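You operate a simulated robot arm through the tools that you are given. There is no shell and no other tool.

Carry out the task below with a simulated robot arm. There is one attempt and no reset: what you move stays moved.

JOB
Warm frosted bottle 637 in the warm box at 35 C until its lamp is green.
Fine: then switch off, stand the bottle in the blue rack and shut the drawer. Set down upright: what you pick out.

The check looks at the end state, three seconds after you hand in, the way a careful person would. Anything else that was tipped, shoved, dropped, spilled or broken makes it a failure.

ROBOT AND FRAMES
A 7-joint arm with a fingered hand, fixed in place. Base frame: the origin is at the foot of the arm, x ahead of it, y to its left, z up. Lengths are in m, angles in degrees, forces in N, time in s.
With the tool pointing down near the work surface it reaches from about 0.2 to 0.8 m from the base axis. Its first joint turns from -166.0 to 166.0 degrees. Payload 4.9 kg.
The tool frame sits at the grasp point between the pads (the TCP): z along the fingers, y along the line on which they close. The tips reach 0.032 m beyond it. The gripper opens to 0.192 m. The gripper's body begins 0.089 m behind the TCP. The gripper is a hand of 3 fingers: y runs from the thumb to the fingers, the wrist lies at [0, 0, -0.267] in the tool frame, and closing takes about 1.5 s.
Orientation is that of the tool frame in the base frame, as [roll, pitch, yaw] about the fixed x, y, z axes, in that order (R = Rz(yaw) Ry(pitch) Rx(roll)). With the fingers straight down and closing along the base's y, the tool's x points along the base's -x, its y along +y and its z along -z.

CONTROLS
- The arm moves only by the tool jog_arm. Its argument "series" is text: rows parted by semicolons, each of 6 numbers parted by spaces: the shift along the tool's x, y, z in units of 25 mm (1.0 is 25 mm), then the turn, a rotation vector about the tool's x, y, z in units of 4 degrees (1.0 is 4 degrees). In form: x y z ax ay az; .... A call has 1 to 20 rows; each row shifts and turns the commanded pose from where the row before left it, along the tool's axes as they then stand. "fingers" is the closure in counts, from 0 (fully open) to 255 (shut), set as the call begins (left out, the last holds). A call with a number of a shift or a turn outside -1 to 1 is refused whole. Each row takes 0.2 s and may step no farther than 0.05 m and 8.6 degrees from the row before; otherwise, or with a gripper value out of range, the whole call is refused. A pose out of reach is approached as far as the arm can. The call stops where the force on the tool passes 60 N (or 10 N more than at its start, if that is more) or the arm is blocked; 0.2 s more then pass. Each finger travels about 0.153 m/s and halts on what it meets, pressing with about 30 N; the grip force reading is that of the motor and also rises with nothing between the fingers. The clock runs only during rows and for 0.2 s after the last one: add rows that do not move to give the fingers time. The reply holds the time, the measured pose of the TCP, the force on the tool along the base axes, the opening and the grip force, in the units named above and with some noise, with the torque about the TCP (base axes, N m) and any sound that the robot's microphone picked up.
- Cameras (640 x 400 px; columns grow to the right, rows downward): "scene" is fixed at [0.22, -0.5008, 1.654]; the picture's right is [0.42, -0.91, 0.00], its down [-0.82, -0.38, -0.43] and it looks along [0.39, 0.18, -0.90] (base axes); focal length 316 px, centre (320, 200). "wrist" rides on the gripper at [0.08, -0.046, -0.113] in the tool frame; the picture's right is [0.50, 0.87, 0.00], its down [-0.67, 0.39, -0.63] and it looks along [-0.55, 0.32, 0.77] (tool axes); focal length 226 px, centre (320, 200). There is no depth. A picture from a camera that has moved, and an enlarged one, comes with that camera's place and axes in the base frame and with its lens.
- capture(camera): a new picture of that camera. The clock stands still meanwhile.
- move_fingers(finger1, finger2, thumb_bend): sets how far each is bent, from 0 (flat) to 1 (curled in); at 0.3 the hand is open as for a grip, at 0.7 the pads meet at the TCP. One left out holds its place. A second passes; each finger stops where it meets its share of the squeeze, and holds until it gets a number again. A gripper value or a shape takes the hand back. It gives what a move gives, with no picture; readings hold the bend of each and the force on the fingers (four entries, about 0 where the hand has none), thumb and palm.
- preshape(shape): the hand has 3 fingers and takes this shape, open, in about a second: jaw (thumb against the fingers, like two jaws); tri (thumb and two fingers); tip (a fingertip pinch); poke (one finger out to press); point (the index stretched); flat (the hand flat); cup (the hand cupped); fist (a fist). The gripper value then closes the fingers along that shape, each until it touches; the sizes above hold for jaw. It gives what a move gives, with no picture.
- inspect(camera, box): a new picture of the part [left, top, right, bottom] of that camera's present view, enlarged. The clock stands still meanwhile.
- job_done(): hands the job in; it is judged then, once.

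Places have to be worked out from the pictures, the camera data and where the tool is seen. Open the gripper and draw the arm clear of the work before you hand the job in, unless the task says otherwise.

The tools are called after "Emit:" as name(argument=value, ...) on one line, values as JSON. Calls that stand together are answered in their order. jog_arm: Moves the arm, as the interface text tells. Its arguments: {"type":"object","properties":{"series":{"type":"string"},"fingers":{"type":"number"}},"required":["series"]} The other tools are called the same way: preshape (shape) gives the hand a shape; move_fingers (finger1, finger2, thumb_bend) moves the fingers one by one; capture (camera) takes a picture; inspect (camera, box) takes an enlarged picture of a part of a camera's view; job_done () hands the job in.

At the start:

```text
clock: 0.0
tcp_pos: [0.4158, -0.2083, 1.3122]
ee_rot: [-180.0, 0.1, -179.9]
ft_force: [-0.1, 0.7, 0.1]
ft_torque: [-0.05, 0.0, 0.03]
opening: 0.192
finger_force: 0.1
shape: jaw
bend: [0.3, 0.3, 0.3]
finger forces: [0.0, 0.0, 0.1, 0.0, 0.0, 0.0]
```

scene: 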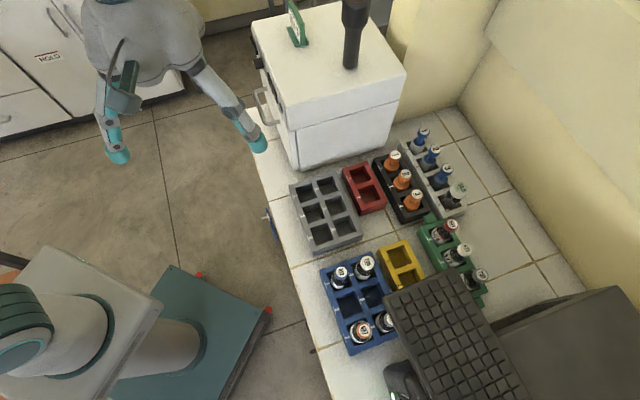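
wrist: 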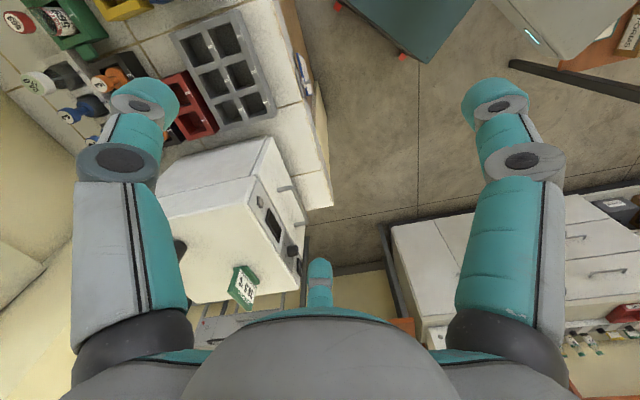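

I'll begin by looking closely at the scene: bottles, racks and the warm box, before moving anything.

Emit:
inspect(camera="scene", box=[380, 120, 500, 220])

Emit:
inspect(camera="scene", box=[310, 230, 410, 360])

Emit:
inspect(camera="scene", box=[400, 200, 500, 310])

Emit:
inspect(camera="scene", box=[230, 0, 420, 180])

```text
4.00 times, centred on (440, 170) of scene
camera zoom: at [0.22, -0.5008, 1.654], right [0.42, -0.91, 0.0], down [-0.82, -0.38, -0.43], along [0.39, 0.18, -0.9], focal length 1263 px, centre (-160, 320)
```

zoom: 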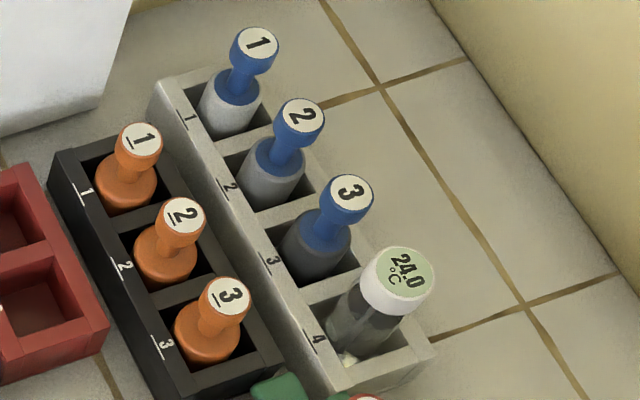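

```text
3.08 times, centred on (360, 295) of scene
camera zoom: at [0.22, -0.5008, 1.654], right [0.42, -0.91, 0.0], down [-0.82, -0.38, -0.43], along [0.39, 0.18, -0.9], focal length 972 px, centre (197, -92)
```

zoom: 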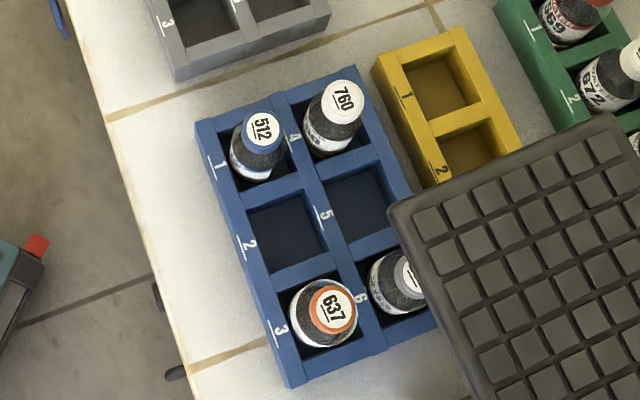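

```text
3.64 times, centred on (450, 255) of scene
camera zoom: at [0.22, -0.5008, 1.654], right [0.42, -0.91, 0.0], down [-0.82, -0.38, -0.43], along [0.39, 0.18, -0.9], focal length 1148 px, centre (-153, 0)
```

zoom: 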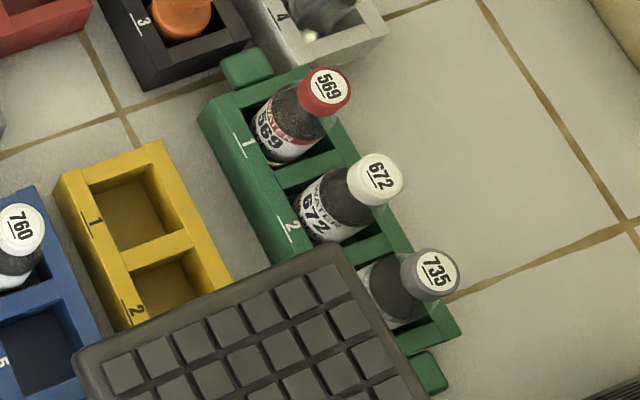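

```text
2.22 times, centred on (325, 90) of scene
camera zoom: at [0.22, -0.5008, 1.654], right [0.42, -0.91, 0.0], down [-0.82, -0.38, -0.43], along [0.39, 0.18, -0.9], focal length 702 px, centre (309, 444)
```

zoom: 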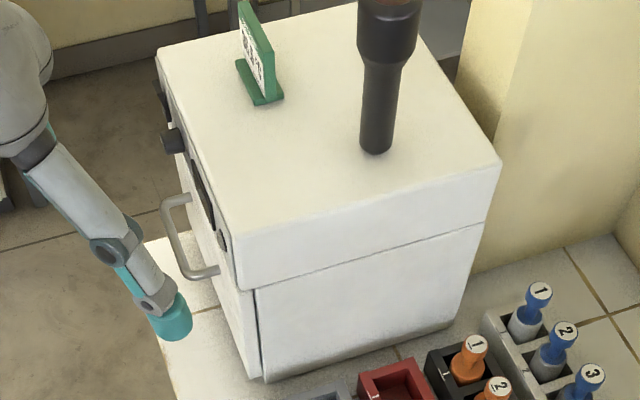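

The scene shows 637 standing in the blue rack's place 3, and a frosted-looking bottle in the green rack; I want a closer view of the box front and its labels through the wrist camera before moving.

Emit:
inspect(camera="wrist", box=[140, 120, 340, 320])

Emit:
inspect(camera="wrist", box=[0, 0, 280, 160])

Emit:
inspect(camera="scene", box=[290, 250, 640, 400])

```text
2.00 times, centred on (240, 220) of wrist
camera zoom: at [0.3343, -0.253, 1.4249], right [-0.5, 0.87, 0.0], down [0.67, 0.39, 0.63], along [0.55, 0.32, -0.77], focal length 452 px, centre (480, 160)
```

zoom: 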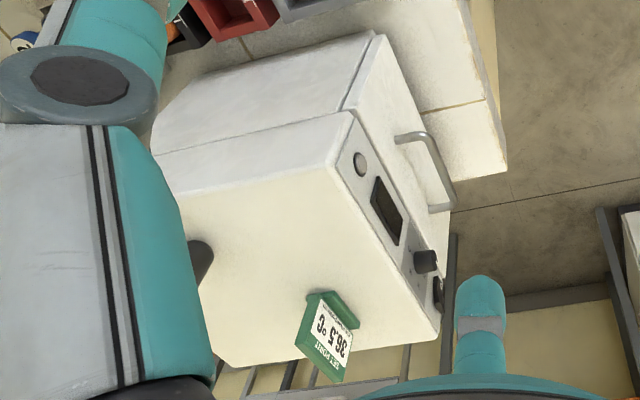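

```text
2.29 times, centred on (140, 80) of wrist
camera zoom: at [0.3343, -0.253, 1.4249], right [-0.5, 0.87, 0.0], down [0.67, 0.39, 0.63], along [0.55, 0.32, -0.77], focal length 517 px, centre (731, 474)
```

zoom: 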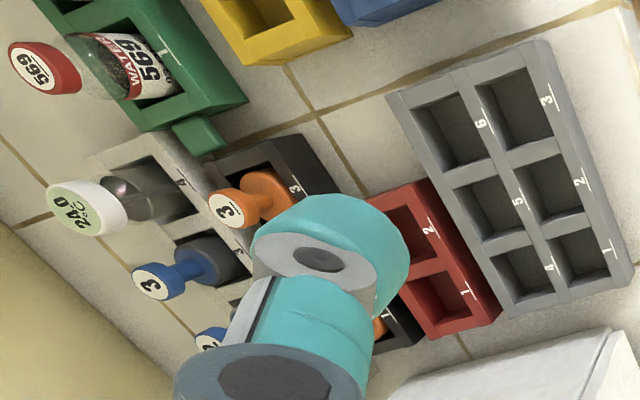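

```text
1.83 times, centred on (465, 325) of scene
camera zoom: at [0.22, -0.5008, 1.654], right [0.42, -0.91, 0.0], down [-0.82, -0.38, -0.43], along [0.39, 0.18, -0.9], focal length 578 px, centre (55, -29)
```

zoom: 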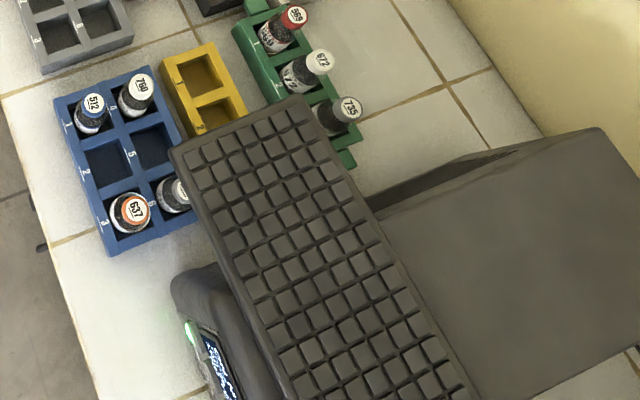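

The box top sits near z≈1.12 and the bench top near z≈0.85, with the bench turned about 45° in the base frame. I turn the hand about its axis so that the wrist camera looks toward the bench and box front.

Emit:
jog_arm(series="0 0 0 0 0 1; 0 0 0 0 0 1; 0 0 0 0 0 1; 0 0 0 0 0 1; 0 0 0 0 0 1; 0 0 0 0 0 1; 0 0 0 0 0 1; 0 0 0 0 0 1; 0 0 0 0 0 1; 0 0 0 0 0 1; 0 0 0 0 0 1; 0 0 0 0 0 1; 0 0 0 0 0 1; 0 0 0 0 0 1; 0 0 0 0 0 1; 0 0 0 0 0 1; 0 0 0 0 0 1; 0 0 0 0 0 1; 0 0 0 0 0 0.75")

Emit:
capture(camera="wrist")

Emit:
capture(camera="scene")

```text
clock: 4.0
tcp_pos: [0.4156, -0.2081, 1.3121]
ee_rot: [179.9, 0.1, 104.9]
ft_force: [-0.1, 0.5, -0.3]
ft_torque: [0.01, -0.01, 0.03]
opening: 0.1918
finger_force: 0.1
shape: jaw
bend: [0.3, 0.3, 0.3]
finger forces: [0.0, 0.0, 0.0, 0.0, 0.0, 0.0]
```

```text
taken
camera wrist: at [0.3493, -0.1418, 1.4247], right [0.71, 0.71, 0.0], down [0.55, -0.55, 0.63], along [0.45, -0.45, -0.77], focal length 226 px, centre (320, 200)
```

wrist: 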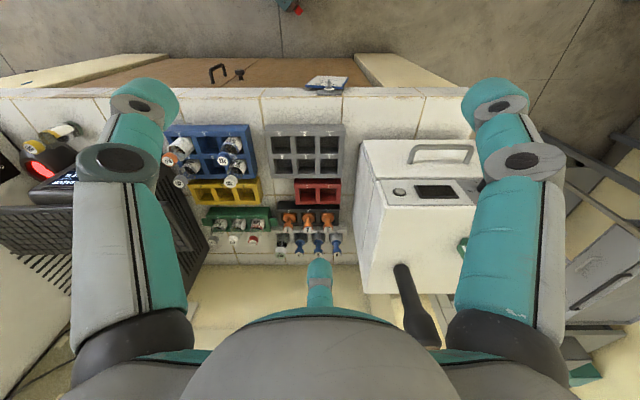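

```text
taken
```

scene: 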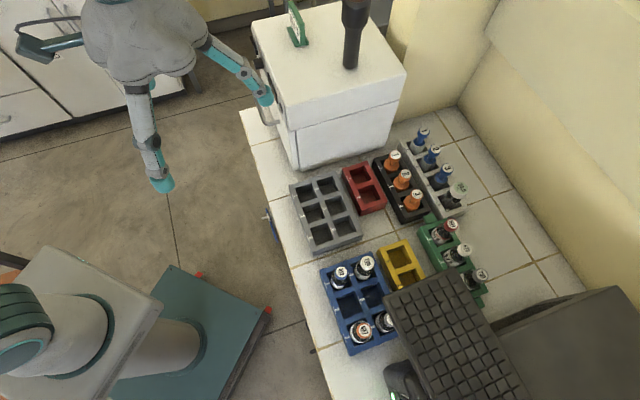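

The bench edge is now level in the wrist picture, so the bench is turned 45°. I zoom in on the box panel, the device at the far end, and the racks.

Emit:
inspect(camera="wrist", box=[350, 120, 500, 260])

Emit:
inspect(camera="wrist", box=[0, 100, 130, 260])

Emit:
inspect(camera="wrist", box=[150, 110, 350, 260])

Emit:
inspect(camera="wrist", box=[200, 40, 380, 110])

```text
2.86 times, centred on (425, 190) of wrist
camera zoom: at [0.3493, -0.1418, 1.4247], right [0.71, 0.71, 0.0], down [0.55, -0.55, 0.63], along [0.45, -0.45, -0.77], focal length 646 px, centre (20, 229)
```

zoom: 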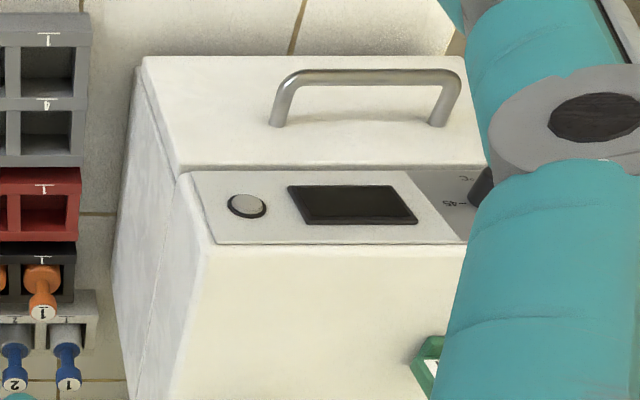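

```text
2.50 times, centred on (65, 180) of wrist
camera zoom: at [0.3493, -0.1418, 1.4247], right [0.71, 0.71, 0.0], down [0.55, -0.55, 0.63], along [0.45, -0.45, -0.77], focal length 565 px, centre (958, 250)
```

zoom: 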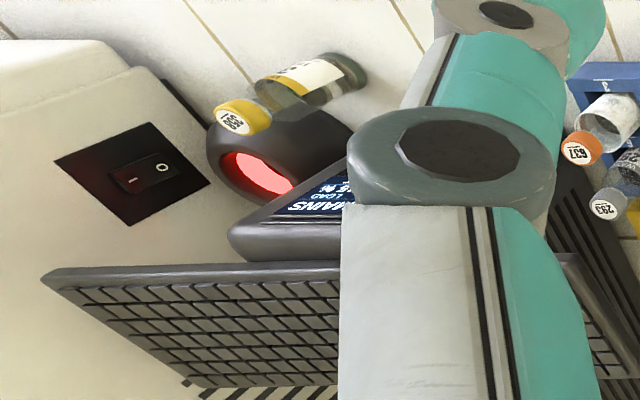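

```text
2.67 times, centred on (250, 185) of wrist
camera zoom: at [0.3493, -0.1418, 1.4247], right [0.71, 0.71, 0.0], down [0.55, -0.55, 0.63], along [0.45, -0.45, -0.77], focal length 603 px, centre (507, 240)
```

zoom: 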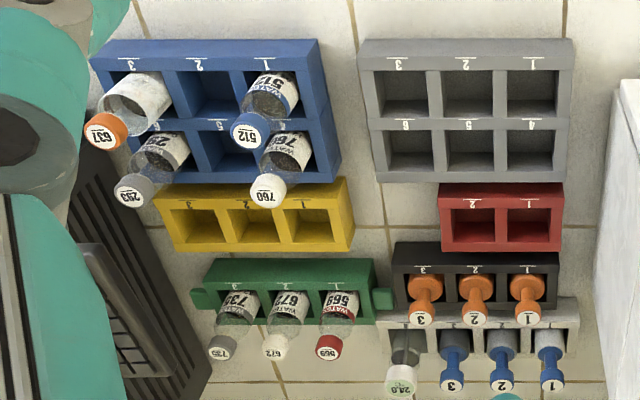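

```text
3.56 times, centred on (290, 75) of wrist
camera zoom: at [0.3493, -0.1418, 1.4247], right [0.71, 0.71, 0.0], down [0.55, -0.55, 0.63], along [0.45, -0.45, -0.77], focal length 804 px, centre (427, 644)
```

zoom: 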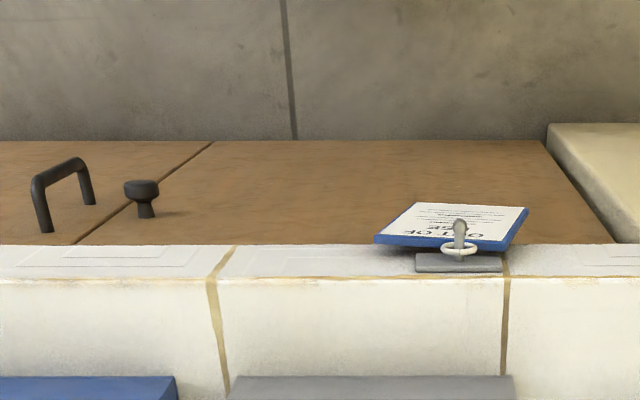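

The frosted bottle is 637 in the blue rack's place 3 (whitish body, orange cap). Next I take the hand in front of the warm box, tilted so the camera looks nearly straight at its front panel.

Emit:
jog_arm(series="0.545 0.945 0.545 0 0 0; 0.545 0.945 0.545 0 0 0; 0.545 0.945 0.545 0 0 0; 0.545 0.945 0.545 0 0 0; 0.545 0.945 0.545 0 0 0; 0.545 0.945 0.545 0 0 0; 0.545 0.945 0.545 0 0 0; 0.545 0.945 0.545 0 0 0; 0.545 0.945 0.545 0 0 0; 0.545 0.945 0.545 0 0 0; 0.545 0.945 0.545 0 0 0; 0 0 0 -0.547 -0.947 0; 0 0 0 -0.547 -0.947 0; 0 0 0 -0.547 -0.947 0; 0 0 0 -0.547 -0.947 0; 0 0 0 -0.547 -0.947 0; 0 0 0 -0.547 -0.947 0; 0 0 0 -0.547 -0.947 0; 0 0 0 -0.547 -0.947 0")

Emit:
capture(camera="wrist")

Emit:
capture(camera="scene")

```text
clock: 8.0
tcp_pos: [0.6273, 0.0037, 1.1641]
ee_rot: [160.5, 30.0, 99.7]
ft_force: [-0.8, 0.3, 0.1]
ft_torque: [0.0, 0.0, 0.05]
opening: 0.192
finger_force: 0.1
shape: jaw
bend: [0.3, 0.3, 0.3]
finger forces: [0.0, 0.0, 0.0, 0.0, 0.0, 0.0]
```

```text
taken
camera wrist: at [0.5275, 0.1038, 1.2023], right [0.71, 0.71, 0.0], down [0.19, -0.19, 0.96], along [0.68, -0.68, -0.27], focal length 226 px, centre (320, 200)
```

wrist: 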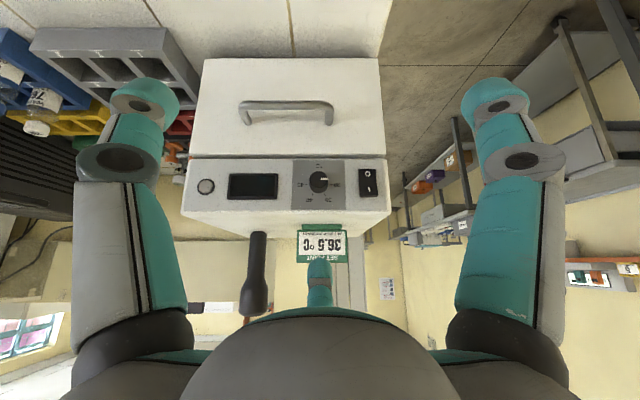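

```text
taken
```

scene: 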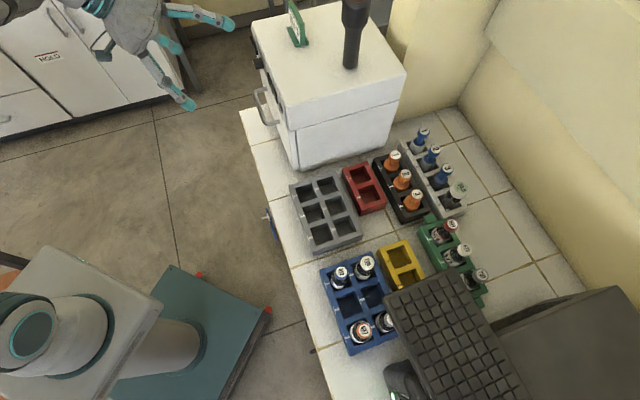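

Now the box front is in full view; I enlarge the panel, the card and the handle.

Emit:
inspect(camera="wrist", box=[180, 150, 400, 270])

Emit:
inspect(camera="wrist", box=[280, 155, 390, 225])

Emit:
inspect(camera="wrist", box=[290, 220, 360, 270])

Emit:
inspect(camera="wrist", box=[0, 30, 210, 200])

```text
2.91 times, centred on (290, 210) of wrist
camera zoom: at [0.5275, 0.1038, 1.2023], right [0.71, 0.71, 0.0], down [0.19, -0.19, 0.96], along [0.68, -0.68, -0.27], focal length 658 px, centre (407, 171)
```

zoom: 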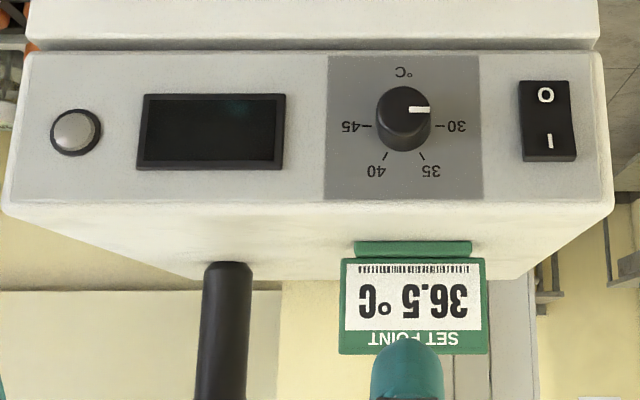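

```text
5.71 times, centred on (335, 190) of wrist
camera zoom: at [0.5275, 0.1038, 1.2023], right [0.71, 0.71, 0.0], down [0.19, -0.19, 0.96], along [0.68, -0.68, -0.27], focal length 1292 px, centre (234, 257)
```

zoom: 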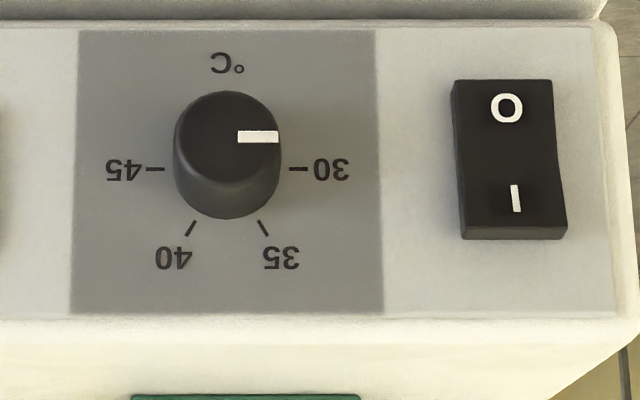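

```text
8.00 times, centred on (325, 245) of wrist
camera zoom: at [0.5275, 0.1038, 1.2023], right [0.71, 0.71, 0.0], down [0.19, -0.19, 0.96], along [0.68, -0.68, -0.27], focal length 1808 px, centre (280, -160)
```

zoom: 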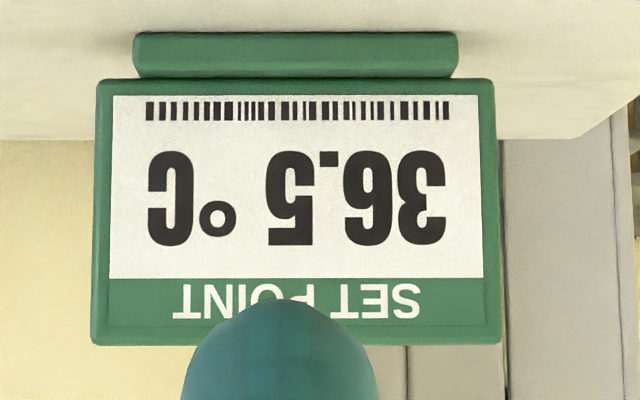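

```text
2.35 times, centred on (105, 115) of wrist
camera zoom: at [0.5275, 0.1038, 1.2023], right [0.71, 0.71, 0.0], down [0.19, -0.19, 0.96], along [0.68, -0.68, -0.27], focal length 532 px, centre (826, 400)
```

zoom: 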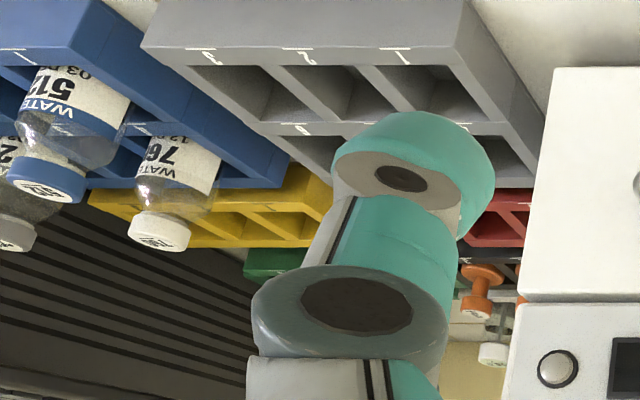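

Readings: switch (I on top, O below) at about e=0.51, knob axis e=0.445 z=1.098 pointing at 30, lamp at e=0.29, handle bar at e=0.40 n=0.56 z=0.99 (e along the bench, n into it). The box is off. I shape the hand to poke and see how the finger stands.

Emit:
preshape(shape="poke")

Emit:
capture(camera="wrist")

Emit:
inspect(camera="scene", box=[60, 0, 260, 125])

```text
clock: 8.9
tcp_pos: [0.6271, 0.0042, 1.1639]
ee_rot: [160.5, 29.9, 99.7]
ft_force: [0.1, 0.0, 0.2]
ft_torque: [0.01, -0.01, 0.0]
opening: 0.0
finger_force: 0.1
shape: poke
bend: [1.0, 1.0, 0.91]
finger forces: [0.1, 0.1, 0.1, 0.0, 0.0, 0.1]
```

```text
taken
camera wrist: at [0.5276, 0.1037, 1.2024], right [0.71, 0.71, 0.0], down [0.19, -0.19, 0.96], along [0.68, -0.68, -0.27], focal length 226 px, centre (320, 200)
```

wrist: 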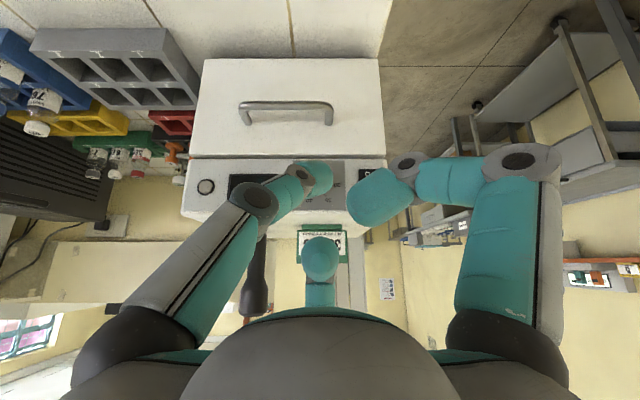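

```text
3.20 times, centred on (160, 62) of scene
camera zoom: at [0.22, -0.5008, 1.654], right [0.42, -0.91, 0.0], down [-0.82, -0.38, -0.43], along [0.39, 0.18, -0.9], focal length 1011 px, centre (832, 640)
```

zoom: 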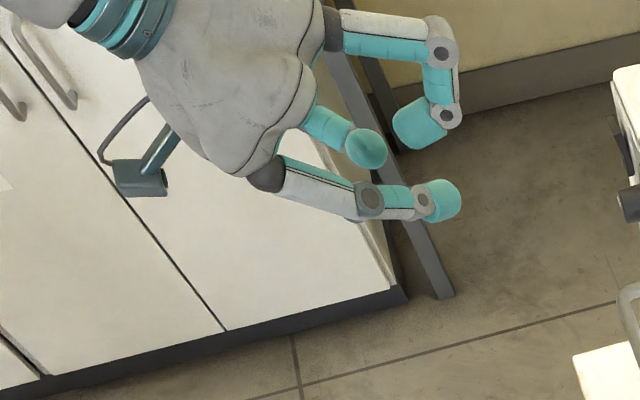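

In the poke shape the thumb looks only a bit straighter than the curled fingers, so I try the point shape to compare.

Emit:
preshape(shape="point")

Emit:
capture(camera="wrist")

Emit:
inspect(camera="scene", box=[60, 0, 260, 125])

```text
clock: 9.8
tcp_pos: [0.6278, 0.0042, 1.1643]
ee_rot: [160.5, 29.8, 99.7]
ft_force: [0.1, -0.4, 0.6]
ft_torque: [0.01, 0.03, 0.0]
opening: 0.1846
finger_force: 0.0
shape: point
bend: [0.7, 1.0, 0.78]
finger forces: [0.1, 0.1, 0.1, 0.0, 0.1, 0.0]
```

```text
taken
camera wrist: at [0.5276, 0.1037, 1.2024], right [0.71, 0.71, 0.0], down [0.19, -0.19, 0.96], along [0.68, -0.68, -0.27], focal length 226 px, centre (320, 200)
```

wrist: 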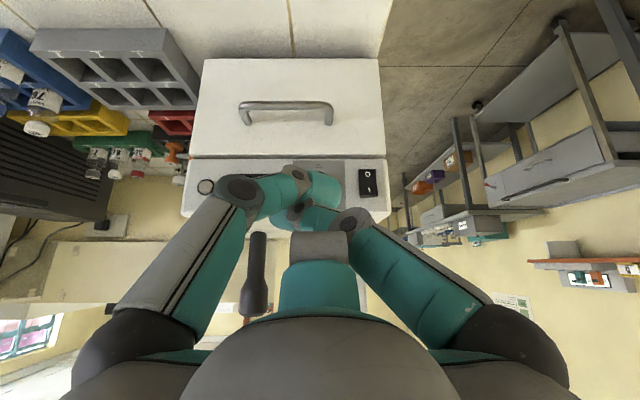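

```text
3.20 times, centred on (160, 62) of scene
camera zoom: at [0.22, -0.5008, 1.654], right [0.42, -0.91, 0.0], down [-0.82, -0.38, -0.43], along [0.39, 0.18, -0.9], focal length 1011 px, centre (832, 640)
```

zoom: 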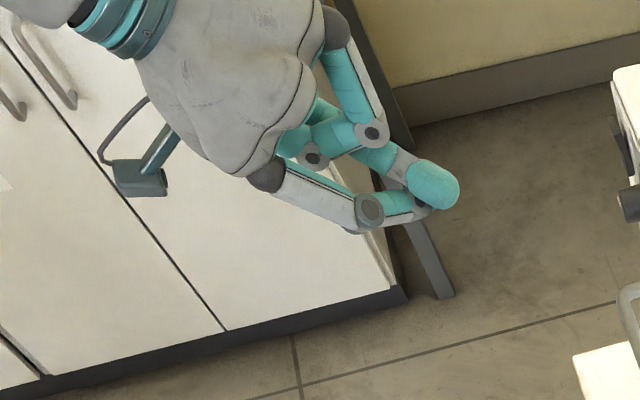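

The point shape brings index and thumb together near the axis. I check the tip shape too, since I need it for the knob.

Emit:
preshape(shape="tip")

Emit:
capture(camera="wrist")

Emit:
inspect(camera="scene", box=[60, 0, 260, 125])

```text
clock: 10.7
tcp_pos: [0.6271, 0.0031, 1.1631]
ee_rot: [160.5, 29.7, 99.7]
ft_force: [0.3, 0.1, -0.5]
ft_torque: [-0.02, -0.03, 0.01]
opening: 0.1919
finger_force: 0.0
shape: tip
bend: [0.3, 0.3, 0.3]
finger forces: [0.0, 0.0, 0.0, 0.0, 0.0, 0.0]
```

```text
taken
camera wrist: at [0.5276, 0.1037, 1.2024], right [0.71, 0.71, 0.0], down [0.19, -0.19, 0.96], along [0.68, -0.68, -0.27], focal length 226 px, centre (320, 200)
```

wrist: 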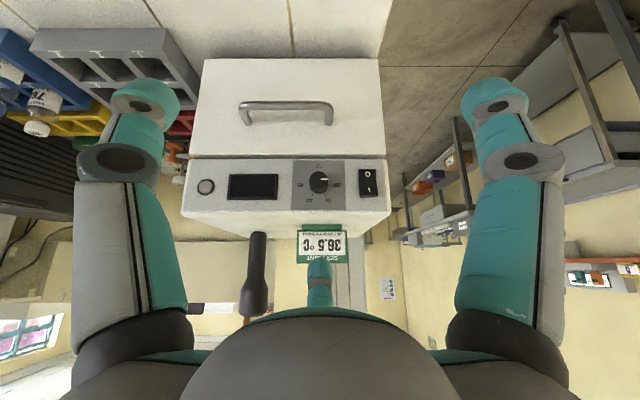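

```text
3.20 times, centred on (160, 62) of scene
camera zoom: at [0.22, -0.5008, 1.654], right [0.42, -0.91, 0.0], down [-0.82, -0.38, -0.43], along [0.39, 0.18, -0.9], focal length 1011 px, centre (832, 640)
```

zoom: 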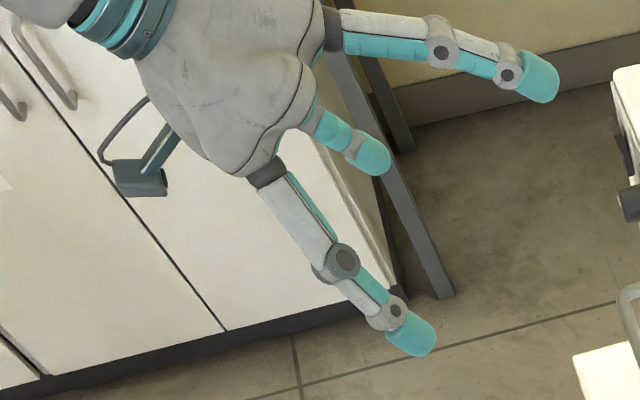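

Open, the tip shape looks like the jaw shape. I close the hand here in free space to see where the fingertips meet.

Emit:
jog_arm(series="0 0 0 0 0 0; 0 0 0 0 0 0; 0 0 0 0 0 0; 0 0 0 0 0 0; 0 0 0 0 0 0; 0 0 0 0 0 0; 0 0 0 0 0 0; 0 0 0 0 0 0", fingers=255)

Emit:
capture(camera="wrist")

Emit:
inspect(camera="scene", box=[60, 0, 260, 125])

```text
clock: 12.5
tcp_pos: [0.6279, 0.0044, 1.1645]
ee_rot: [160.5, 29.7, 99.7]
ft_force: [0.2, -0.3, -0.1]
ft_torque: [0.01, -0.01, 0.01]
opening: 0.0
finger_force: 30.3
shape: tip
bend: [0.7, 0.7, 0.7]
finger forces: [0.1, 0.0, 0.0, 0.0, 0.0, 0.0]
```

```text
taken
camera wrist: at [0.5276, 0.1037, 1.2024], right [0.71, 0.71, 0.0], down [0.19, -0.19, 0.96], along [0.68, -0.68, -0.27], focal length 226 px, centre (320, 200)
```

wrist: 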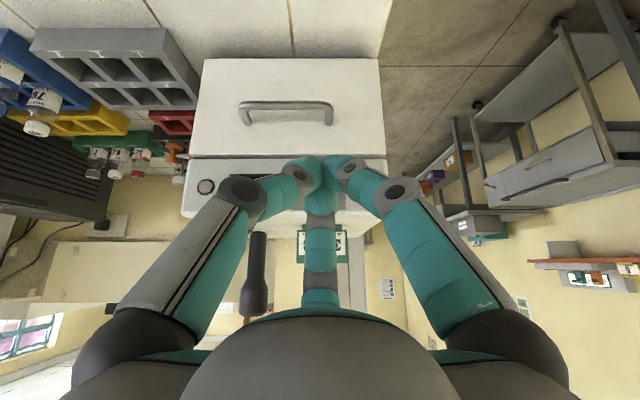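

```text
3.20 times, centred on (160, 62) of scene
camera zoom: at [0.22, -0.5008, 1.654], right [0.42, -0.91, 0.0], down [-0.82, -0.38, -0.43], along [0.39, 0.18, -0.9], focal length 1011 px, centre (832, 640)
```

zoom: 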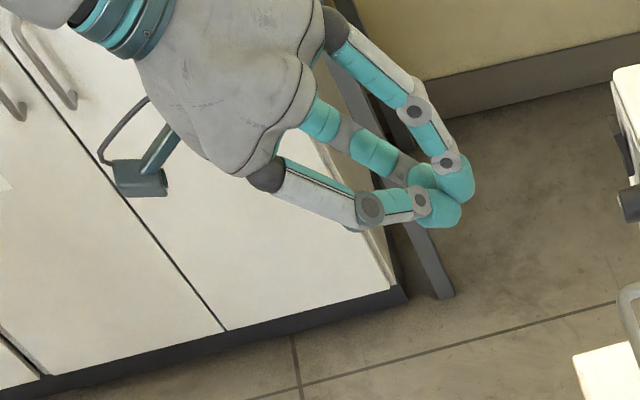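

The three fingertips meet symmetrically on the tool axis like a three-jaw chuck - good for the knob and bottle caps. For pressing I try a single stretched thumb with the two fingers curled away.

Emit:
move_fingers(finger1=1.0, finger2=1.0, thumb_bend=0.65)

Emit:
capture(camera="wrist")

Emit:
inspect(camera="scene", box=[60, 0, 260, 125])

```text
clock: 13.5
tcp_pos: [0.6283, 0.0047, 1.1637]
ee_rot: [160.5, 29.8, 99.7]
ft_force: [0.4, -0.3, 0.0]
ft_torque: [0.02, -0.02, 0.0]
opening: 0.0044
finger_force: 0.0
shape: fingers
bend: [0.73, 0.73, 0.65]
finger forces: [0.0, 0.1, 0.0, 0.0, 0.0, 0.0]
```

```text
taken
camera wrist: at [0.5276, 0.1037, 1.2024], right [0.71, 0.71, 0.0], down [0.19, -0.19, 0.96], along [0.68, -0.68, -0.27], focal length 226 px, centre (320, 200)
```

wrist: 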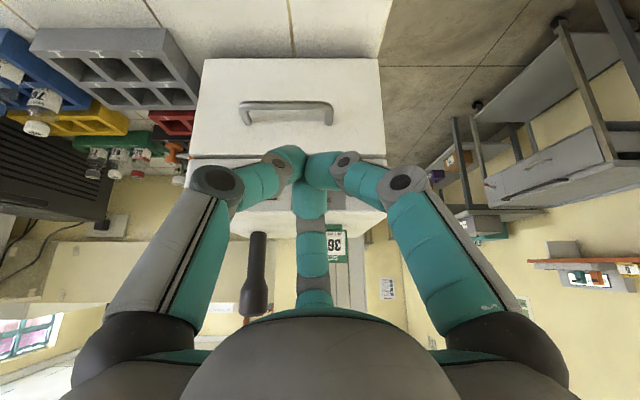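

```text
3.20 times, centred on (160, 62) of scene
camera zoom: at [0.22, -0.5008, 1.654], right [0.42, -0.91, 0.0], down [-0.82, -0.38, -0.43], along [0.39, 0.18, -0.9], focal length 1011 px, centre (832, 640)
```

zoom: 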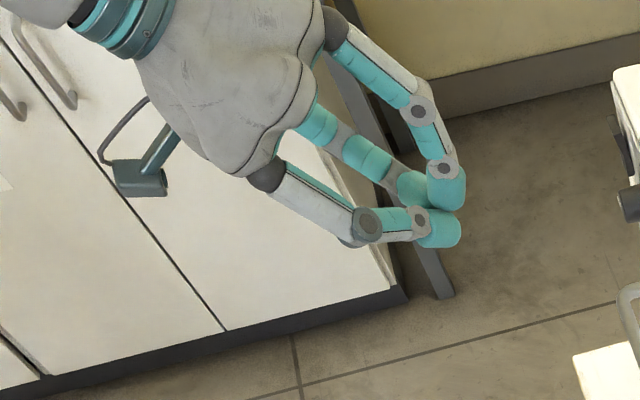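

The fingers blocked each other at 0.73. I take the poke shape, which curls both fingers fully, and then stretch only the thumb from there.

Emit:
preshape(shape="poke")

Emit:
move_fingers(thumb_bend=0.6)

Emit:
capture(camera="wrist")

Emit:
inspect(camera="scene", box=[60, 0, 260, 125])

```text
clock: 14.4
tcp_pos: [0.6282, 0.0024, 1.1638]
ee_rot: [160.6, 29.8, 99.7]
ft_force: [-0.2, 0.4, -0.5]
ft_torque: [-0.01, 0.0, 0.01]
opening: 0.0004
finger_force: 0.1
shape: poke
bend: [1.0, 1.0, 0.91]
finger forces: [0.0, 0.1, 0.0, 0.1, 0.0, 0.1]
```

```text
clock: 15.4
tcp_pos: [0.6277, 0.0038, 1.1648]
ee_rot: [160.5, 29.7, 99.7]
ft_force: [0.0, -0.1, 0.1]
ft_torque: [0.01, -0.01, 0.02]
opening: 0.061
finger_force: 0.1
shape: fingers
bend: [1.0, 1.0, 0.6]
finger forces: [0.0, 0.0, 0.0, 0.1, 0.0, 0.1]
```

```text
taken
camera wrist: at [0.5276, 0.1037, 1.2024], right [0.71, 0.71, 0.0], down [0.19, -0.19, 0.96], along [0.68, -0.68, -0.27], focal length 226 px, centre (320, 200)
```

wrist: 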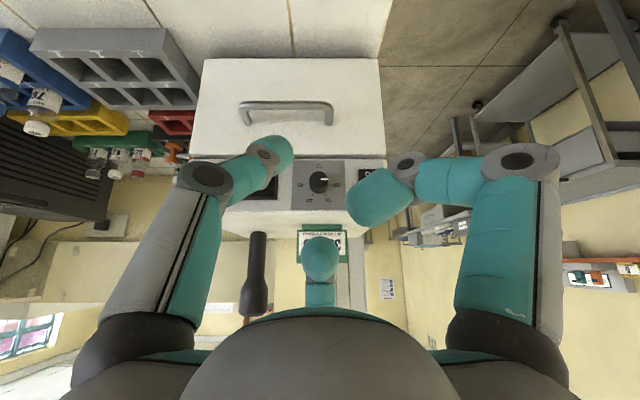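

```text
3.20 times, centred on (160, 62) of scene
camera zoom: at [0.22, -0.5008, 1.654], right [0.42, -0.91, 0.0], down [-0.82, -0.38, -0.43], along [0.39, 0.18, -0.9], focal length 1011 px, centre (832, 640)
```

zoom: 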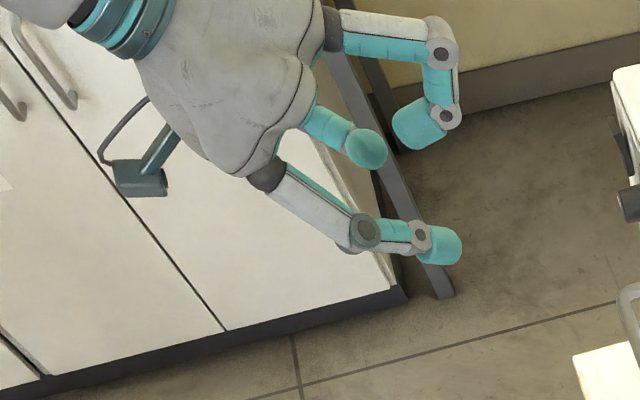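

With the fingers curled and the thumb at 0.6, the thumb tip stands about 35 mm beyond the TCP and 30 mm toward -y, a good poker. I tilt the hand further toward horizontal and move it in front of the switch, staying about 6 cm off the panel.

Emit:
jog_arm(series="0 0 0 -0.5556 -0.9622 0; 0 0 0 -0.5556 -0.9622 0; 0 0 0 -0.5556 -0.9622 0; 0 0 0 -0.5556 -0.9622 0; 0 0 0 -0.5556 -0.9622 0; 0 0 0 -0.5556 -0.9622 0; 0 0 0 -0.5556 -0.9622 0; 0 0 0 -0.5556 -0.9622 0; 0 0 0 -0.5556 -0.9622 0; 0.612 0.709 0.658 0 0 0; 0.612 0.709 0.658 0 0 0; 0.612 0.709 0.658 0 0 0; 0.612 0.709 0.658 0 0 0")

Emit:
capture(camera="wrist")

Emit:
capture(camera="scene")

```text
clock: 18.2
tcp_pos: [0.7346, 0.027, 1.1313]
ee_rot: [117.8, 56.7, 68.8]
ft_force: [0.8, 0.2, 0.3]
ft_torque: [0.03, 0.02, -0.01]
opening: 0.0613
finger_force: 0.1
shape: fingers
bend: [1.0, 1.0, 0.6]
finger forces: [0.1, 0.1, 0.0, 0.1, 0.1, 0.0]
```

```text
taken
camera wrist: at [0.6408, 0.1215, 1.0694], right [0.71, 0.71, 0.0], down [-0.29, 0.29, 0.91], along [0.64, -0.65, 0.41], focal length 226 px, centre (320, 200)
```

wrist: 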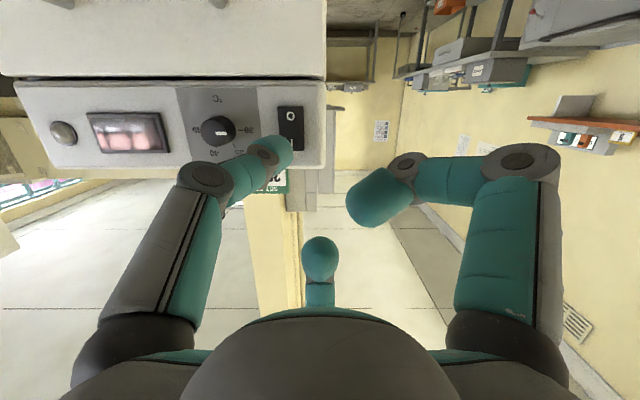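

```text
taken
```

scene: 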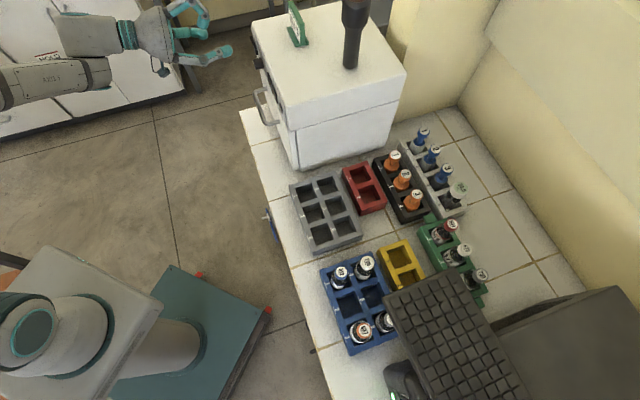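

The hand is where I planned, with the thumb tip in line with the upper (I) half of the rocker and about 5 cm off. I advance 35 mm straight toward the panel.

Emit:
jog_arm(series="-0.0785 0.0453 0.338 0 0 0; -0.0785 0.0453 0.338 0 0 0; -0.0785 0.0453 0.338 0 0 0; -0.0785 0.0453 0.338 0 0 0")

Emit:
inspect(camera="wrist", box=[160, 60, 360, 220])

Emit:
inspect(camera="scene", box=[200, 0, 320, 110])

```text
clock: 19.2
tcp_pos: [0.7592, 0.0025, 1.1291]
ee_rot: [117.9, 56.7, 68.9]
ft_force: [0.4, 0.0, 0.3]
ft_torque: [-0.04, 0.0, -0.03]
opening: 0.0611
finger_force: 0.0
shape: fingers
bend: [1.0, 1.0, 0.6]
finger forces: [0.0, 0.0, 0.0, 0.0, 0.0, 0.0]
```

```text
2.50 times, centred on (260, 140) of wrist
camera zoom: at [0.6649, 0.0968, 1.0694], right [0.71, 0.71, 0.0], down [-0.29, 0.29, 0.91], along [0.64, -0.65, 0.41], focal length 565 px, centre (470, 350)
```

zoom: 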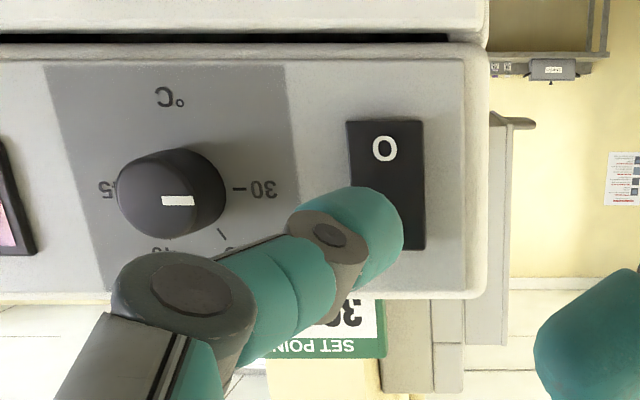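

```text
3.64 times, centred on (260, 55) of scene
camera zoom: at [0.22, -0.5008, 1.654], right [0.42, -0.91, 0.0], down [-0.82, -0.38, -0.43], along [0.39, 0.18, -0.9], focal length 1148 px, centre (538, 727)
```

zoom: 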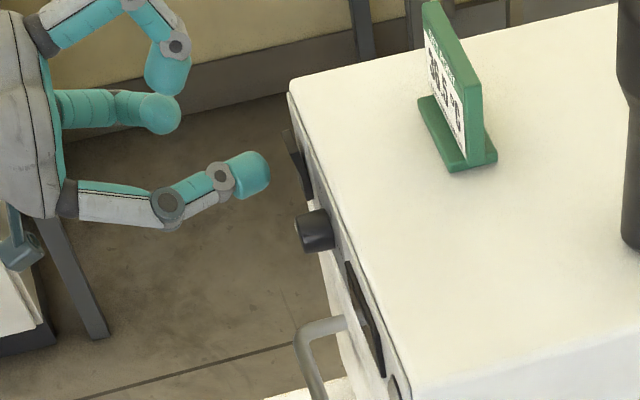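

The thumb tip lines up with the I half (about 3 mm toward the knob side); I correct that and continue in small steps, watching the force.

Emit:
jog_arm(series="0.06 0.104 0 0 0 0; -0.0336 0.0194 0.145 0 0 0; -0.0336 0.0194 0.145 0 0 0; -0.0336 0.0194 0.145 0 0 0; -0.0336 0.0194 0.145 0 0 0")

Emit:
inspect(camera="wrist", box=[160, 60, 360, 220])

```text
clock: 20.4
tcp_pos: [0.7702, -0.0063, 1.1293]
ee_rot: [117.9, 56.8, 68.9]
ft_force: [0.4, 0.0, 0.4]
ft_torque: [0.03, 0.03, 0.01]
opening: 0.0611
finger_force: 0.1
shape: fingers
bend: [1.0, 1.0, 0.6]
finger forces: [0.1, 0.1, 0.0, 0.1, 0.0, 0.0]
```

```text
2.50 times, centred on (260, 140) of wrist
camera zoom: at [0.6771, 0.0887, 1.0694], right [0.71, 0.71, 0.0], down [-0.29, 0.29, 0.91], along [0.64, -0.65, 0.41], focal length 565 px, centre (470, 350)
```

zoom: 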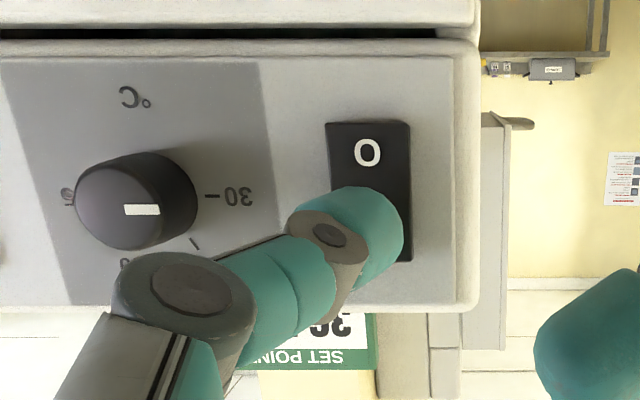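

Still no contact at tip n≈0.579. I continue in 2.5 mm steps.

Emit:
jog_arm(series="-0.0224 0.0130 0.0966 0 0 0; -0.0224 0.0130 0.0966 0 0 0; -0.0224 0.0130 0.0966 0 0 0; -0.0224 0.0130 0.0966 0 0 0")

Emit:
inspect(camera="wrist", box=[0, 60, 360, 220])

```text
clock: 21.3
tcp_pos: [0.7752, -0.0066, 1.1315]
ee_rot: [117.6, 56.6, 69.0]
ft_force: [-25.9, 16.4, 5.8]
ft_torque: [0.07, 0.69, -1.34]
opening: 0.063
finger_force: 14.9
shape: fingers
bend: [1.0, 1.0, 0.61]
finger forces: [0.0, 0.0, 0.0, 0.0, 29.8, 0.0]
stopped in row 4: the force on the tool passed its limit at 66 N (the readings are from after the stop); the commanded pose is now the measured one
```

```text
1.78 times, centred on (180, 140) of wrist
camera zoom: at [0.681, 0.0877, 1.0707], right [0.7, 0.71, 0.0], down [-0.29, 0.29, 0.91], along [0.65, -0.64, 0.41], focal length 402 px, centre (569, 307)
```

zoom: 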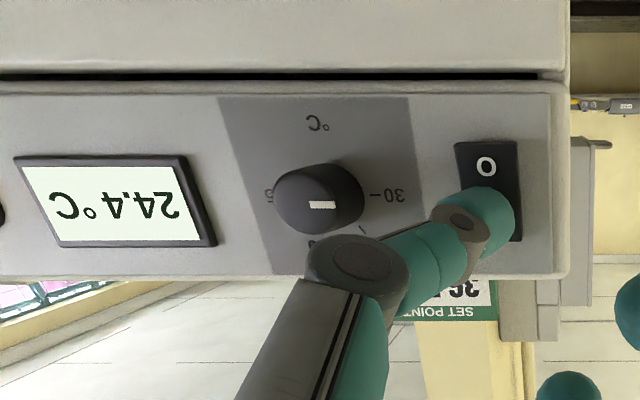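

The box is on: its display lights up and reads 24.4 °C. I back the thumb off the switch by about 8 cm and look at the panel.

Emit:
jog_arm(series="0.045 -0.026 -0.193 0 0 0; 0.179 -0.104 -0.773 0 0 0; 0.179 -0.104 -0.773 0 0 0; 0.179 -0.104 -0.773 0 0 0; 0.179 -0.104 -0.773 0 0 0")

Emit:
preshape(shape="tip")

Emit:
capture(camera="wrist")

Emit:
inspect(camera="wrist", box=[0, 60, 340, 180])

```text
clock: 22.5
tcp_pos: [0.7157, 0.0508, 1.1303]
ee_rot: [117.9, 56.6, 69.2]
ft_force: [0.3, -0.1, 0.0]
ft_torque: [0.01, 0.0, 0.0]
opening: 0.0612
finger_force: 0.0
shape: fingers
bend: [1.0, 1.0, 0.6]
finger forces: [0.0, 0.0, 0.0, 0.0, 0.0, 0.0]
```

```text
clock: 23.4
tcp_pos: [0.7165, 0.0521, 1.1305]
ee_rot: [118.1, 56.7, 69.1]
ft_force: [0.2, -1.3, -0.3]
ft_torque: [-0.03, 0.01, 0.04]
opening: 0.1919
finger_force: 0.0
shape: tip
bend: [0.3, 0.3, 0.3]
finger forces: [0.0, 0.1, 0.1, 0.1, 0.1, 0.1]
```

```text
taken
camera wrist: at [0.6215, 0.1457, 1.0698], right [0.7, 0.71, 0.0], down [-0.29, 0.29, 0.91], along [0.65, -0.64, 0.41], focal length 226 px, centre (320, 200)
```

wrist: 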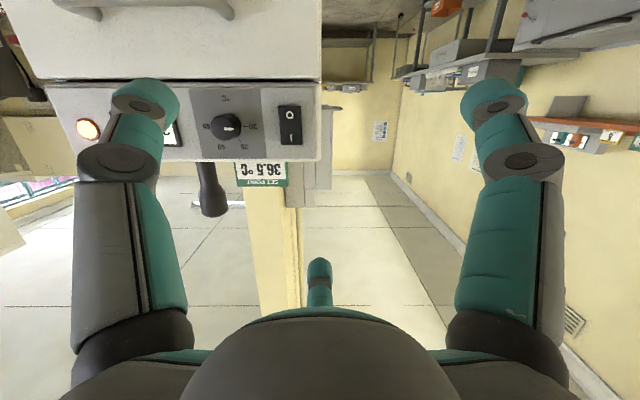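

```text
1.88 times, centred on (170, 120) of wrist
camera zoom: at [0.6215, 0.1457, 1.0698], right [0.7, 0.71, 0.0], down [-0.29, 0.29, 0.91], along [0.65, -0.64, 0.41], focal length 426 px, centre (602, 351)
```

zoom: 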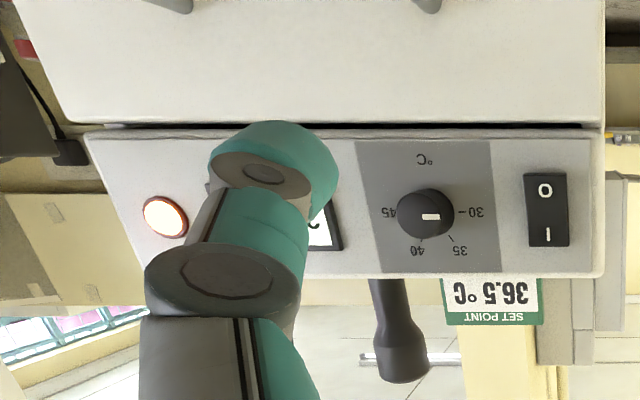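

The lamp is lit (warming, not green) and the knob pointer is at 30. I level the hand to point straight at the panel and pre-turn it by -60° about its axis, so that the later +60° turn of the knob brings it back to a known good pose.

Emit:
jog_arm(series="0 0 0 -0.469 -0.812 0; 0 0 0 -0.469 -0.812 0; 0 0 0 -0.469 -0.812 0; 0 0 0 -0.469 -0.812 0; 0 0 0 0 0 -1; 0 0 0 0 0 -1; 0 0 0 0 0 -1; 0 0 0 0 0 -1; 0 0 0 0 0 -1; 0 0 0 0 0 -1; 0 0 0 0 0 -1; 0 0 0 0 0 -1; 0 0 0 0 0 -1; 0 0 0 0 0 -1; 0 0 0 0 0 -1; 0 0 0 0 0 -1; 0 0 0 0 0 -1; 0 0 0 0 0 -1; 0 0 0 0 0 -1", fingers=150)

Emit:
capture(camera="wrist")

Emit:
capture(camera="scene")

```text
clock: 27.4
tcp_pos: [0.7169, 0.0517, 1.1292]
ee_rot: [-89.7, 60.0, -134.6]
ft_force: [0.1, 0.0, -0.6]
ft_torque: [0.03, 0.01, 0.02]
opening: 0.0795
finger_force: 0.1
shape: tip
bend: [0.41, 0.41, 0.7]
finger forces: [0.1, 0.0, 0.0, 0.1, 0.1, 0.0]
```

```text
taken
camera wrist: at [0.5794, 0.0753, 1.0829], right [0.35, 0.35, -0.87], down [0.02, 0.92, 0.39], along [0.93, -0.16, 0.32], focal length 226 px, centre (320, 200)
```

wrist: 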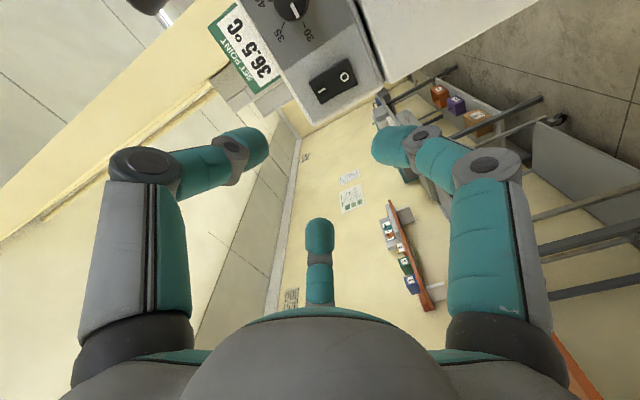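

```text
taken
```

scene: 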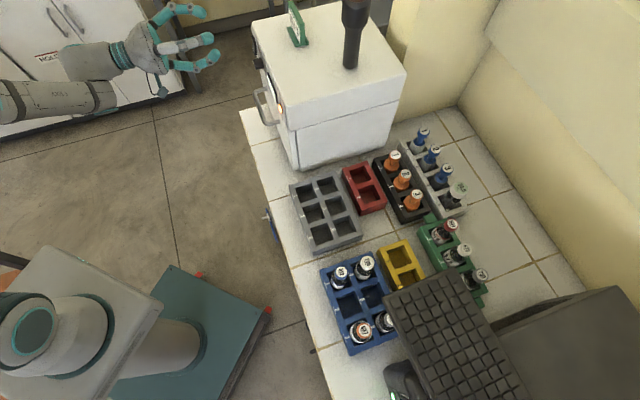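

In the tip shape the thumb runs ahead of the fingers, which would push the knob sideways. I test the tri shape for an even closure.

Emit:
preshape(shape="tri")

Emit:
jog_arm(series="0 0 0 0 0 0; 0 0 0 0 0 0; 0 0 0 0 0 0; 0 0 0 0 0 0; 0 0 0 0 0 0; 0 0 0 0 0 0", fingers=150)

Emit:
capture(camera="wrist")

```text
clock: 28.3
tcp_pos: [0.717, 0.0517, 1.1302]
ee_rot: [-89.7, 60.2, -134.6]
ft_force: [0.0, 0.8, -1.0]
ft_torque: [0.02, -0.02, 0.03]
opening: 0.1918
finger_force: 0.0
shape: tri
bend: [0.3, 0.3, 0.3]
finger forces: [0.1, 0.0, 0.0, 0.1, 0.1, 0.0]
```

```text
clock: 29.7
tcp_pos: [0.7176, 0.051, 1.1281]
ee_rot: [-89.8, 60.1, -134.6]
ft_force: [0.5, -0.1, -0.6]
ft_torque: [-0.01, 0.06, 0.03]
opening: 0.0792
finger_force: 0.0
shape: tri
bend: [0.41, 0.41, 0.7]
finger forces: [0.1, 0.0, 0.0, 0.0, 0.1, 0.0]
```

```text
taken
camera wrist: at [0.5794, 0.0753, 1.0827], right [0.35, 0.35, -0.87], down [0.02, 0.92, 0.39], along [0.93, -0.16, 0.32], focal length 226 px, centre (320, 200)
```

wrist: 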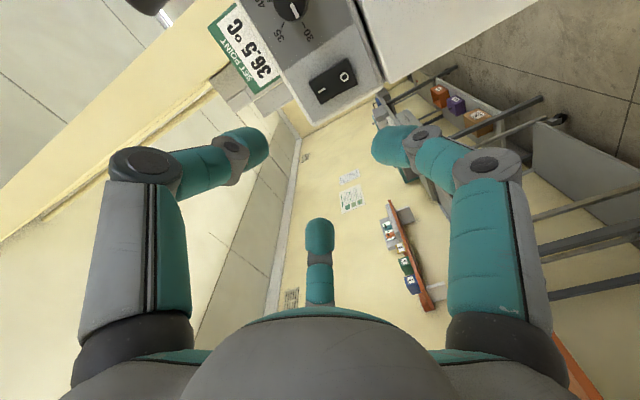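

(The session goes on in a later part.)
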